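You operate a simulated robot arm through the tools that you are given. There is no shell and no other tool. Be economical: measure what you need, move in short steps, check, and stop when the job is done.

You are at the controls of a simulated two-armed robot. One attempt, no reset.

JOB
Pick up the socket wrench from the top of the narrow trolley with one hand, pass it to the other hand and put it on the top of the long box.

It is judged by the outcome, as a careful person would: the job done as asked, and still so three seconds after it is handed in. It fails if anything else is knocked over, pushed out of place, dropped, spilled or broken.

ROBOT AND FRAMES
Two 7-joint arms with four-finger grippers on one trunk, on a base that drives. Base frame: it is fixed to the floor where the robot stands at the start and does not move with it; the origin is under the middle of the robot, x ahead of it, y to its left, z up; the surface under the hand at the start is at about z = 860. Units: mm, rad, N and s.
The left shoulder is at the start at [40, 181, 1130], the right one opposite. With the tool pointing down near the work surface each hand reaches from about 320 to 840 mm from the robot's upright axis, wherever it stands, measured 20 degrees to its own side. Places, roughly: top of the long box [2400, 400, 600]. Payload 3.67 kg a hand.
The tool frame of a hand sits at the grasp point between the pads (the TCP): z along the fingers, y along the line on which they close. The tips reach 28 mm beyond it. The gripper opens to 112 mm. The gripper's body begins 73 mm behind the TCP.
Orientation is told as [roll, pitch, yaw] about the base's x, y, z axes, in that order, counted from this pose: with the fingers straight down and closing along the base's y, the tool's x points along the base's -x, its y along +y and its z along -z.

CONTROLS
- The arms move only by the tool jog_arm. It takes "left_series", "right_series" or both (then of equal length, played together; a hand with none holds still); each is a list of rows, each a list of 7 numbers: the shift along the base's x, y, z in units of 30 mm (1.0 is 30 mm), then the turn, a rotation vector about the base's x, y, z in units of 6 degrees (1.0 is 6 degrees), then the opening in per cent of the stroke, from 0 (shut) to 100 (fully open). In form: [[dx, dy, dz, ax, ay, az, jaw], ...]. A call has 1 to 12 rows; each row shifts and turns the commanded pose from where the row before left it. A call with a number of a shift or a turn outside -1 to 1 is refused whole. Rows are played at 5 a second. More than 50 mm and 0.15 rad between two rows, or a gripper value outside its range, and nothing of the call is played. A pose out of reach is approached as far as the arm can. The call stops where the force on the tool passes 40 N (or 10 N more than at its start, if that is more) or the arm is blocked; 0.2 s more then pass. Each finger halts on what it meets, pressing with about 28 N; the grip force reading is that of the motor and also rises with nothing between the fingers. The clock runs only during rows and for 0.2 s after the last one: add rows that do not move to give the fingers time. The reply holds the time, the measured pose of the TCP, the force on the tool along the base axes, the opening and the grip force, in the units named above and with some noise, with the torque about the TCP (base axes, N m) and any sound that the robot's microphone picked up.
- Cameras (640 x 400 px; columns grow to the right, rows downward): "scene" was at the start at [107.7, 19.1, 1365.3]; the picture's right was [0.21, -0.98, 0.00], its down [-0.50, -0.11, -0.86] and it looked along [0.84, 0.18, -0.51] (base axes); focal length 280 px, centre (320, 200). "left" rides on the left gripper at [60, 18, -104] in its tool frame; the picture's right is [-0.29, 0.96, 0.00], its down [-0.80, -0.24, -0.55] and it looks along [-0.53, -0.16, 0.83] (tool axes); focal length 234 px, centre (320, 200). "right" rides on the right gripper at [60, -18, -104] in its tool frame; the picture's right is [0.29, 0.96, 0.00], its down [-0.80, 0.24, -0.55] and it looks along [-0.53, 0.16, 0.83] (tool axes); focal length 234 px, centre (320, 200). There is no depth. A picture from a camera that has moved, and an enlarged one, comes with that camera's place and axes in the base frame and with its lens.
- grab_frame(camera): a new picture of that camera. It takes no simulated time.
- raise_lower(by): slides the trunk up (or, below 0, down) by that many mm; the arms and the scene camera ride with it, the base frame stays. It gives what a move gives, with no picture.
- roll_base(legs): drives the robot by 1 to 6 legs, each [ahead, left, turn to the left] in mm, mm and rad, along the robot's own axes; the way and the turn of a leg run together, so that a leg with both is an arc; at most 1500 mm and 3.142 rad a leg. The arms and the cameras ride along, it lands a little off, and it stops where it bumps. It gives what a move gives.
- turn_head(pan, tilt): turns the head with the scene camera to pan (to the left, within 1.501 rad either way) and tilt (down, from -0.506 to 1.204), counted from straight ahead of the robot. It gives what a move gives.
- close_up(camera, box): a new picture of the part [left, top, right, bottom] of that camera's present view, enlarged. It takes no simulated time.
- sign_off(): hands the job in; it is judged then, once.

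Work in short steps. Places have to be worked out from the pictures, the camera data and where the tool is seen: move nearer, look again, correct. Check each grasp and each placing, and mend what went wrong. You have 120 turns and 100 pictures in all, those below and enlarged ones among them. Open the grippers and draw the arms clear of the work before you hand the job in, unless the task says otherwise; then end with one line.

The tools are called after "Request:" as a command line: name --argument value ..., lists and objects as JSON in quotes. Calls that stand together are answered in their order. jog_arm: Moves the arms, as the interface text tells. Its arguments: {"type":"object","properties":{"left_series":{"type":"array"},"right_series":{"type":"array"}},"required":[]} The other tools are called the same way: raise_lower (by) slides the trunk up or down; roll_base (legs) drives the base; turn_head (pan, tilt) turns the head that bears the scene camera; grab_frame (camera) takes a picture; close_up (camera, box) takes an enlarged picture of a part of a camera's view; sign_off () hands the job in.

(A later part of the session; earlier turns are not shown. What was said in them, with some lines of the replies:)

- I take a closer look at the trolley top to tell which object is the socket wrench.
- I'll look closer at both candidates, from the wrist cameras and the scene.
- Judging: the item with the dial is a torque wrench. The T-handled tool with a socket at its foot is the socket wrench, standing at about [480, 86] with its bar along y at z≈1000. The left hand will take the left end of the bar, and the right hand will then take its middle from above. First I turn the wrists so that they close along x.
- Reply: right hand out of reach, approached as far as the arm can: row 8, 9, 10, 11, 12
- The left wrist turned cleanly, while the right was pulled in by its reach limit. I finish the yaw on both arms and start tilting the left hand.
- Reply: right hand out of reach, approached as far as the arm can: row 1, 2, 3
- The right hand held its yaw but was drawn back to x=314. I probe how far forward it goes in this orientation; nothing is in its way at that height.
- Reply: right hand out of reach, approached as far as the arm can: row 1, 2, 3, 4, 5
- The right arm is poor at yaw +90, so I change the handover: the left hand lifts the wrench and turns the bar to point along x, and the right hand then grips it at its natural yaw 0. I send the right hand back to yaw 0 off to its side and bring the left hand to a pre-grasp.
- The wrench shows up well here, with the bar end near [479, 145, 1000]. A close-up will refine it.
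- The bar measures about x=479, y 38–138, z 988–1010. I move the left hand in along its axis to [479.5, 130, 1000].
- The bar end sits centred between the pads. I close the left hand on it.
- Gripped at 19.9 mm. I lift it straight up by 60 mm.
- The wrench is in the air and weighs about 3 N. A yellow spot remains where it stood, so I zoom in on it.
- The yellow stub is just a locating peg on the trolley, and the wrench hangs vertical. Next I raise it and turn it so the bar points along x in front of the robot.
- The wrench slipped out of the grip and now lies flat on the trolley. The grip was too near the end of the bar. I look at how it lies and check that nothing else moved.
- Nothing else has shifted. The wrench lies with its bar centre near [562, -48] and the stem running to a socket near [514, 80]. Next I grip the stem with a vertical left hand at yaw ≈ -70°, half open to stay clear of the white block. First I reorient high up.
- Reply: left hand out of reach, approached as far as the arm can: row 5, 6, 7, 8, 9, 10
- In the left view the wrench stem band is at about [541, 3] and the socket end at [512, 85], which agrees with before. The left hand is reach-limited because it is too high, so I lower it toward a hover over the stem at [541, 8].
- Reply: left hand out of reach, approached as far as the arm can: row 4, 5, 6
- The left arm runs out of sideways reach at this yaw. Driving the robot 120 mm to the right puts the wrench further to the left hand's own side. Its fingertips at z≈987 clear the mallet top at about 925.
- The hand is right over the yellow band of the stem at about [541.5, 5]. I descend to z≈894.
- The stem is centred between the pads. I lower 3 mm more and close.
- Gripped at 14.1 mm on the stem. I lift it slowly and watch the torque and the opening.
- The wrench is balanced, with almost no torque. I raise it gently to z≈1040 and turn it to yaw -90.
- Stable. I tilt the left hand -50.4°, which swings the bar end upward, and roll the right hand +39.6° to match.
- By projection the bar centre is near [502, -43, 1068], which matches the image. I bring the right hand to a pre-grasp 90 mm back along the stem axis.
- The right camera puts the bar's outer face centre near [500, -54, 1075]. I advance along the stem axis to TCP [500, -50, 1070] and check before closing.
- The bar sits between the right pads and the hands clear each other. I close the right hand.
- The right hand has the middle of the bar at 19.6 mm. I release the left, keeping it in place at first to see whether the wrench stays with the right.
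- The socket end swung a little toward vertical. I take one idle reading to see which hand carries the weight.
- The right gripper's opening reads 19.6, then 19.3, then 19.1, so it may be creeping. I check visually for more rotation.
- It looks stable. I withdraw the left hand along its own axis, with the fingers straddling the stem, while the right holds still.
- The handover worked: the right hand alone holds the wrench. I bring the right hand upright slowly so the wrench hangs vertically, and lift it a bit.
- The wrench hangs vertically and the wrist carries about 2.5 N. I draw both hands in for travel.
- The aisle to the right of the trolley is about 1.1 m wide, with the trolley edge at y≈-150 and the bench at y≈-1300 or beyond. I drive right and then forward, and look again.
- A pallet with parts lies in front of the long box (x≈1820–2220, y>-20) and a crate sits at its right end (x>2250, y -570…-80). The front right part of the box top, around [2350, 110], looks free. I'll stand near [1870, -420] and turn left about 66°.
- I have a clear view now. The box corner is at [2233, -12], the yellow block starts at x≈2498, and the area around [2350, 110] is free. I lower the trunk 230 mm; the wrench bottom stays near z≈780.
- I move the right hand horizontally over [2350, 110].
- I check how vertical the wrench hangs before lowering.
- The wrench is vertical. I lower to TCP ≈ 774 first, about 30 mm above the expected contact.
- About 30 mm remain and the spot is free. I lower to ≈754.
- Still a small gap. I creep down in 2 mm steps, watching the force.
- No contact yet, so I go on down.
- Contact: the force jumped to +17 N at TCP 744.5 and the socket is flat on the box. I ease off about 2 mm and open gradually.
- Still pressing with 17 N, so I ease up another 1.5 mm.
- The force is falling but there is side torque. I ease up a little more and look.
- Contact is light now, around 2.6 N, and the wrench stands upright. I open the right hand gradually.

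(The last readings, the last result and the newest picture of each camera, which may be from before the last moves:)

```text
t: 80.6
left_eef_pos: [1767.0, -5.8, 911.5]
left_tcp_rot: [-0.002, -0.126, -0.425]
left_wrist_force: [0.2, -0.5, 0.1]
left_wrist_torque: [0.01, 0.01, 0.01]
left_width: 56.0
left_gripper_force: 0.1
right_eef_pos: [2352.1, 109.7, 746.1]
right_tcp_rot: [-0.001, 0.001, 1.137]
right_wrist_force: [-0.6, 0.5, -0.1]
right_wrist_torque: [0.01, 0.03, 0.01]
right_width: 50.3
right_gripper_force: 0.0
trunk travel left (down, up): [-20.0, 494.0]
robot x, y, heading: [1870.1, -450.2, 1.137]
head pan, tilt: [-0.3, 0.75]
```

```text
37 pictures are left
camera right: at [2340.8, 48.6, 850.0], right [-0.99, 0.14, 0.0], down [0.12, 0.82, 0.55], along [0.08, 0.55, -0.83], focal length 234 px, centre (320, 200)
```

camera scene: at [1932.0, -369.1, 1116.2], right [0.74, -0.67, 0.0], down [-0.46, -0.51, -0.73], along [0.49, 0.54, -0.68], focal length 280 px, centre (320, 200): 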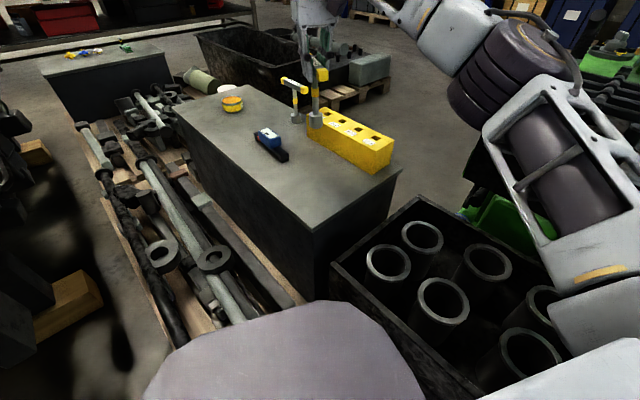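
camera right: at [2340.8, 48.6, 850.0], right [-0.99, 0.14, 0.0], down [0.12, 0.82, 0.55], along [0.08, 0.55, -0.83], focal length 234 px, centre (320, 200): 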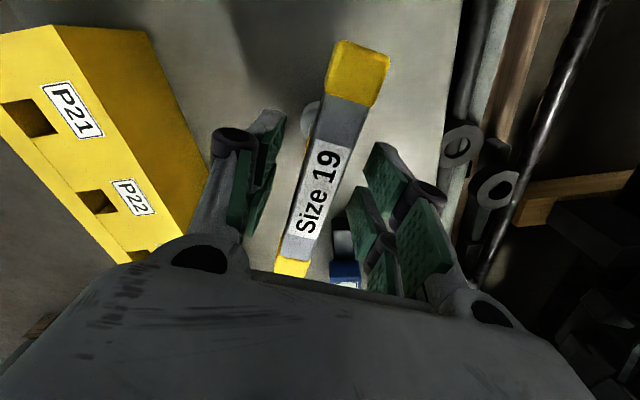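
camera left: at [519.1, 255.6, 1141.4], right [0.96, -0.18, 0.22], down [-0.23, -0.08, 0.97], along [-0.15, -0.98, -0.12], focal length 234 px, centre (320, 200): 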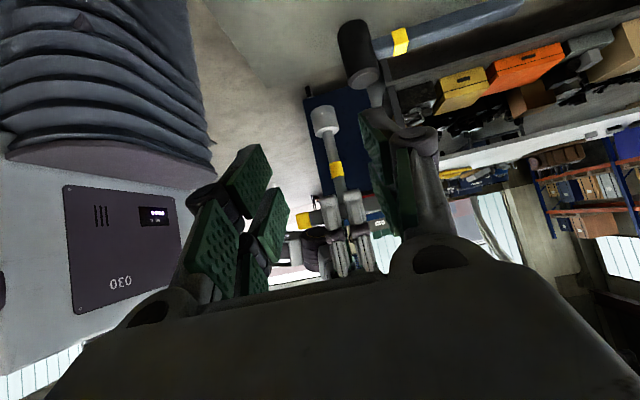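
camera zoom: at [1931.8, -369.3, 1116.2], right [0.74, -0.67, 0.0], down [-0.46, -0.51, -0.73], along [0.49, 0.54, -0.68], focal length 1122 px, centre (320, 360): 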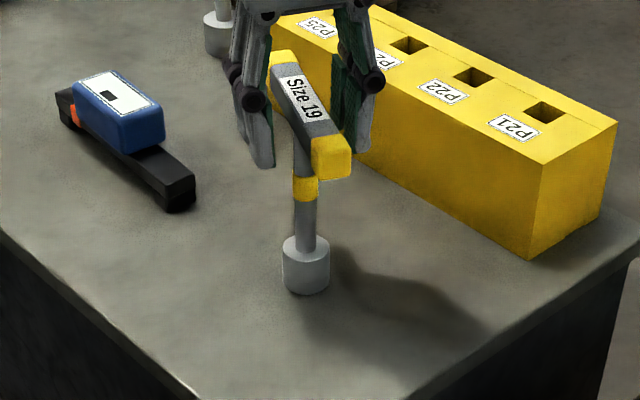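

The wrench stands free and upright with clearance on both sides. I raise the hand straight up.

Request:
jog_arm --right_series '[[0, 0, 0.3, 0, 0, 0, 45], [0, 0, 0.5, 0, 0, 0, 45], [0, 0, 0.7, 0, 0, 0, 45], [0, 0, 0.8, 0, 0, 0, 45], [0, 0, 0.8, 0, 0, 0, 45], [0, 0, 0.8, 0, 0, 0, 45], [0, 0, 0.8, 0, 0, 0, 45], [0, 0, 0.5, 0, 0, 0, 45]]'

Request:
grab_frame --camera "scene"

```text
t: 82.4
left_eef_pos: [1765.7, -5.0, 913.0]
left_tcp_rot: [0.0, -0.127, -0.424]
left_wrist_force: [-0.8, 0.5, -0.4]
left_wrist_torque: [0.01, -0.03, 0.02]
left_width: 55.7
left_gripper_force: 0.1
right_eef_pos: [2350.5, 110.2, 903.0]
right_tcp_rot: [0.001, 0.001, 1.136]
right_wrist_force: [0.0, 0.2, 0.3]
right_wrist_torque: [-0.01, -0.01, 0.0]
right_width: 50.4
right_gripper_force: 0.0
trunk travel left (down, up): [-20.0, 494.0]
robot x, y, heading: [1867.1, -450.8, 1.13]
head pan, tilt: [-0.3, 0.75]
```

```text
36 pictures are left
camera scene: at [1931.6, -369.4, 1116.2], right [0.74, -0.67, 0.0], down [-0.46, -0.51, -0.73], along [0.49, 0.54, -0.68], focal length 280 px, centre (320, 200)
```

scene: 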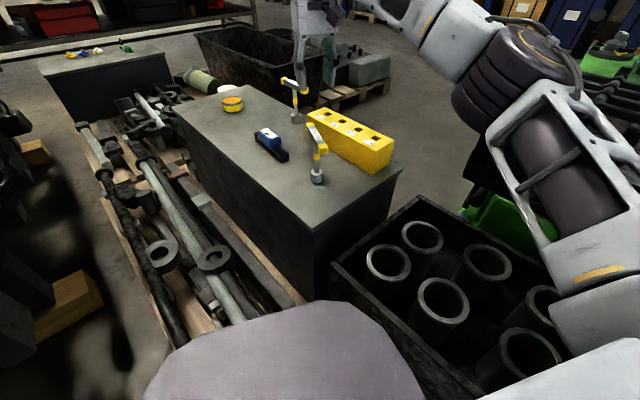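

The wrench stands steadily. I draw the right hand back clear of the box and open both grippers.

Request:
jog_arm --right_series '[[-0.3, -0.27, 0.2, 0, 0, 0, 50], [-0.7, -0.6, 0.2, 0, 0, 0, 50], [-0.8, -0.71, 0, 0, 0, 0, 50], [-0.8, -0.71, 0, 0, 0, 0, 50], [-0.8, -0.71, 0, 0, 0, 0, 50], [-0.8, -0.71, 0, 0, 0, 0, 100], [-0.8, -0.71, 0, 0, 0, 0, 100], [-0.8, -0.71, 0, 0, 0, 0, 100], [-0.7, -0.6, 0, 0, 0, 0, 100], [-0.5, -0.4, 0, 0, 0, 0, 100], [0, 0, 0, 0, 0, 0, 100]]' --left_series '[[0, 0, 0, 0, 0, 0, 60], [0, 0, 0, 0, 0, 0, 80], [0, 0, 0, 0, 0, 0, 100], [0, 0, 0, 0, 0, 0, 100], [0, 0, 0, 0, 0, 0, 100], [0, 0, 0, 0, 0, 0, 100], [0, 0, 0, 0, 0, 0, 100], [0, 0, 0, 0, 0, 0, 100], [0, 0, 0, 0, 0, 0, 100], [0, 0, 0, 0, 0, 0, 100], [0, 0, 0, 0, 0, 0, 100]]'

Request:
close_up --camera "scene" --box '[170, 40, 420, 240]'

```text
t: 84.8
left_eef_pos: [1768.7, -5.1, 912.2]
left_tcp_rot: [0.0, -0.13, -0.425]
left_wrist_force: [-0.3, 0.0, 0.2]
left_wrist_torque: [0.01, -0.01, 0.01]
left_width: 112.1
left_gripper_force: 0.0
right_eef_pos: [2140.8, -75.6, 913.8]
right_tcp_rot: [-0.001, 0.0, 1.136]
right_wrist_force: [-0.1, 0.2, 0.8]
right_wrist_torque: [0.03, 0.01, 0.05]
right_width: 112.0
right_gripper_force: 0.0
trunk travel left (down, up): [-20.0, 494.0]
robot x, y, heading: [1871.4, -448.9, 1.136]
head pan, tilt: [-0.3, 0.75]
```

```text
2.00 times, centred on (295, 140) of scene
camera zoom: at [1931.8, -369.3, 1116.2], right [0.74, -0.67, 0.0], down [-0.46, -0.51, -0.73], along [0.49, 0.54, -0.68], focal length 561 px, centre (370, 320)
```

zoom: 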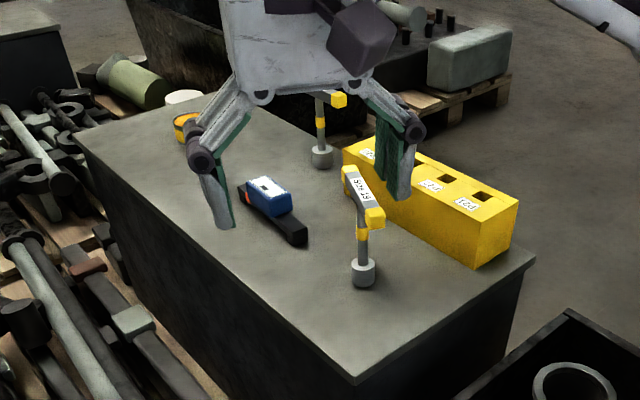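

The wrench stands upright on the long box, nothing else there has moved, and both hands are empty, open and clear. I hand the job in.

Request:
sign_off

```text
The job is handed in.
```

The socket wrench (the T-handled one marked "Size 19") was picked up with the left hand, passed to the right and now stands upright on top of the long box; my first grip slipped and dropped it on the trolley before I picked it up again, and nothing else appears to have moved.
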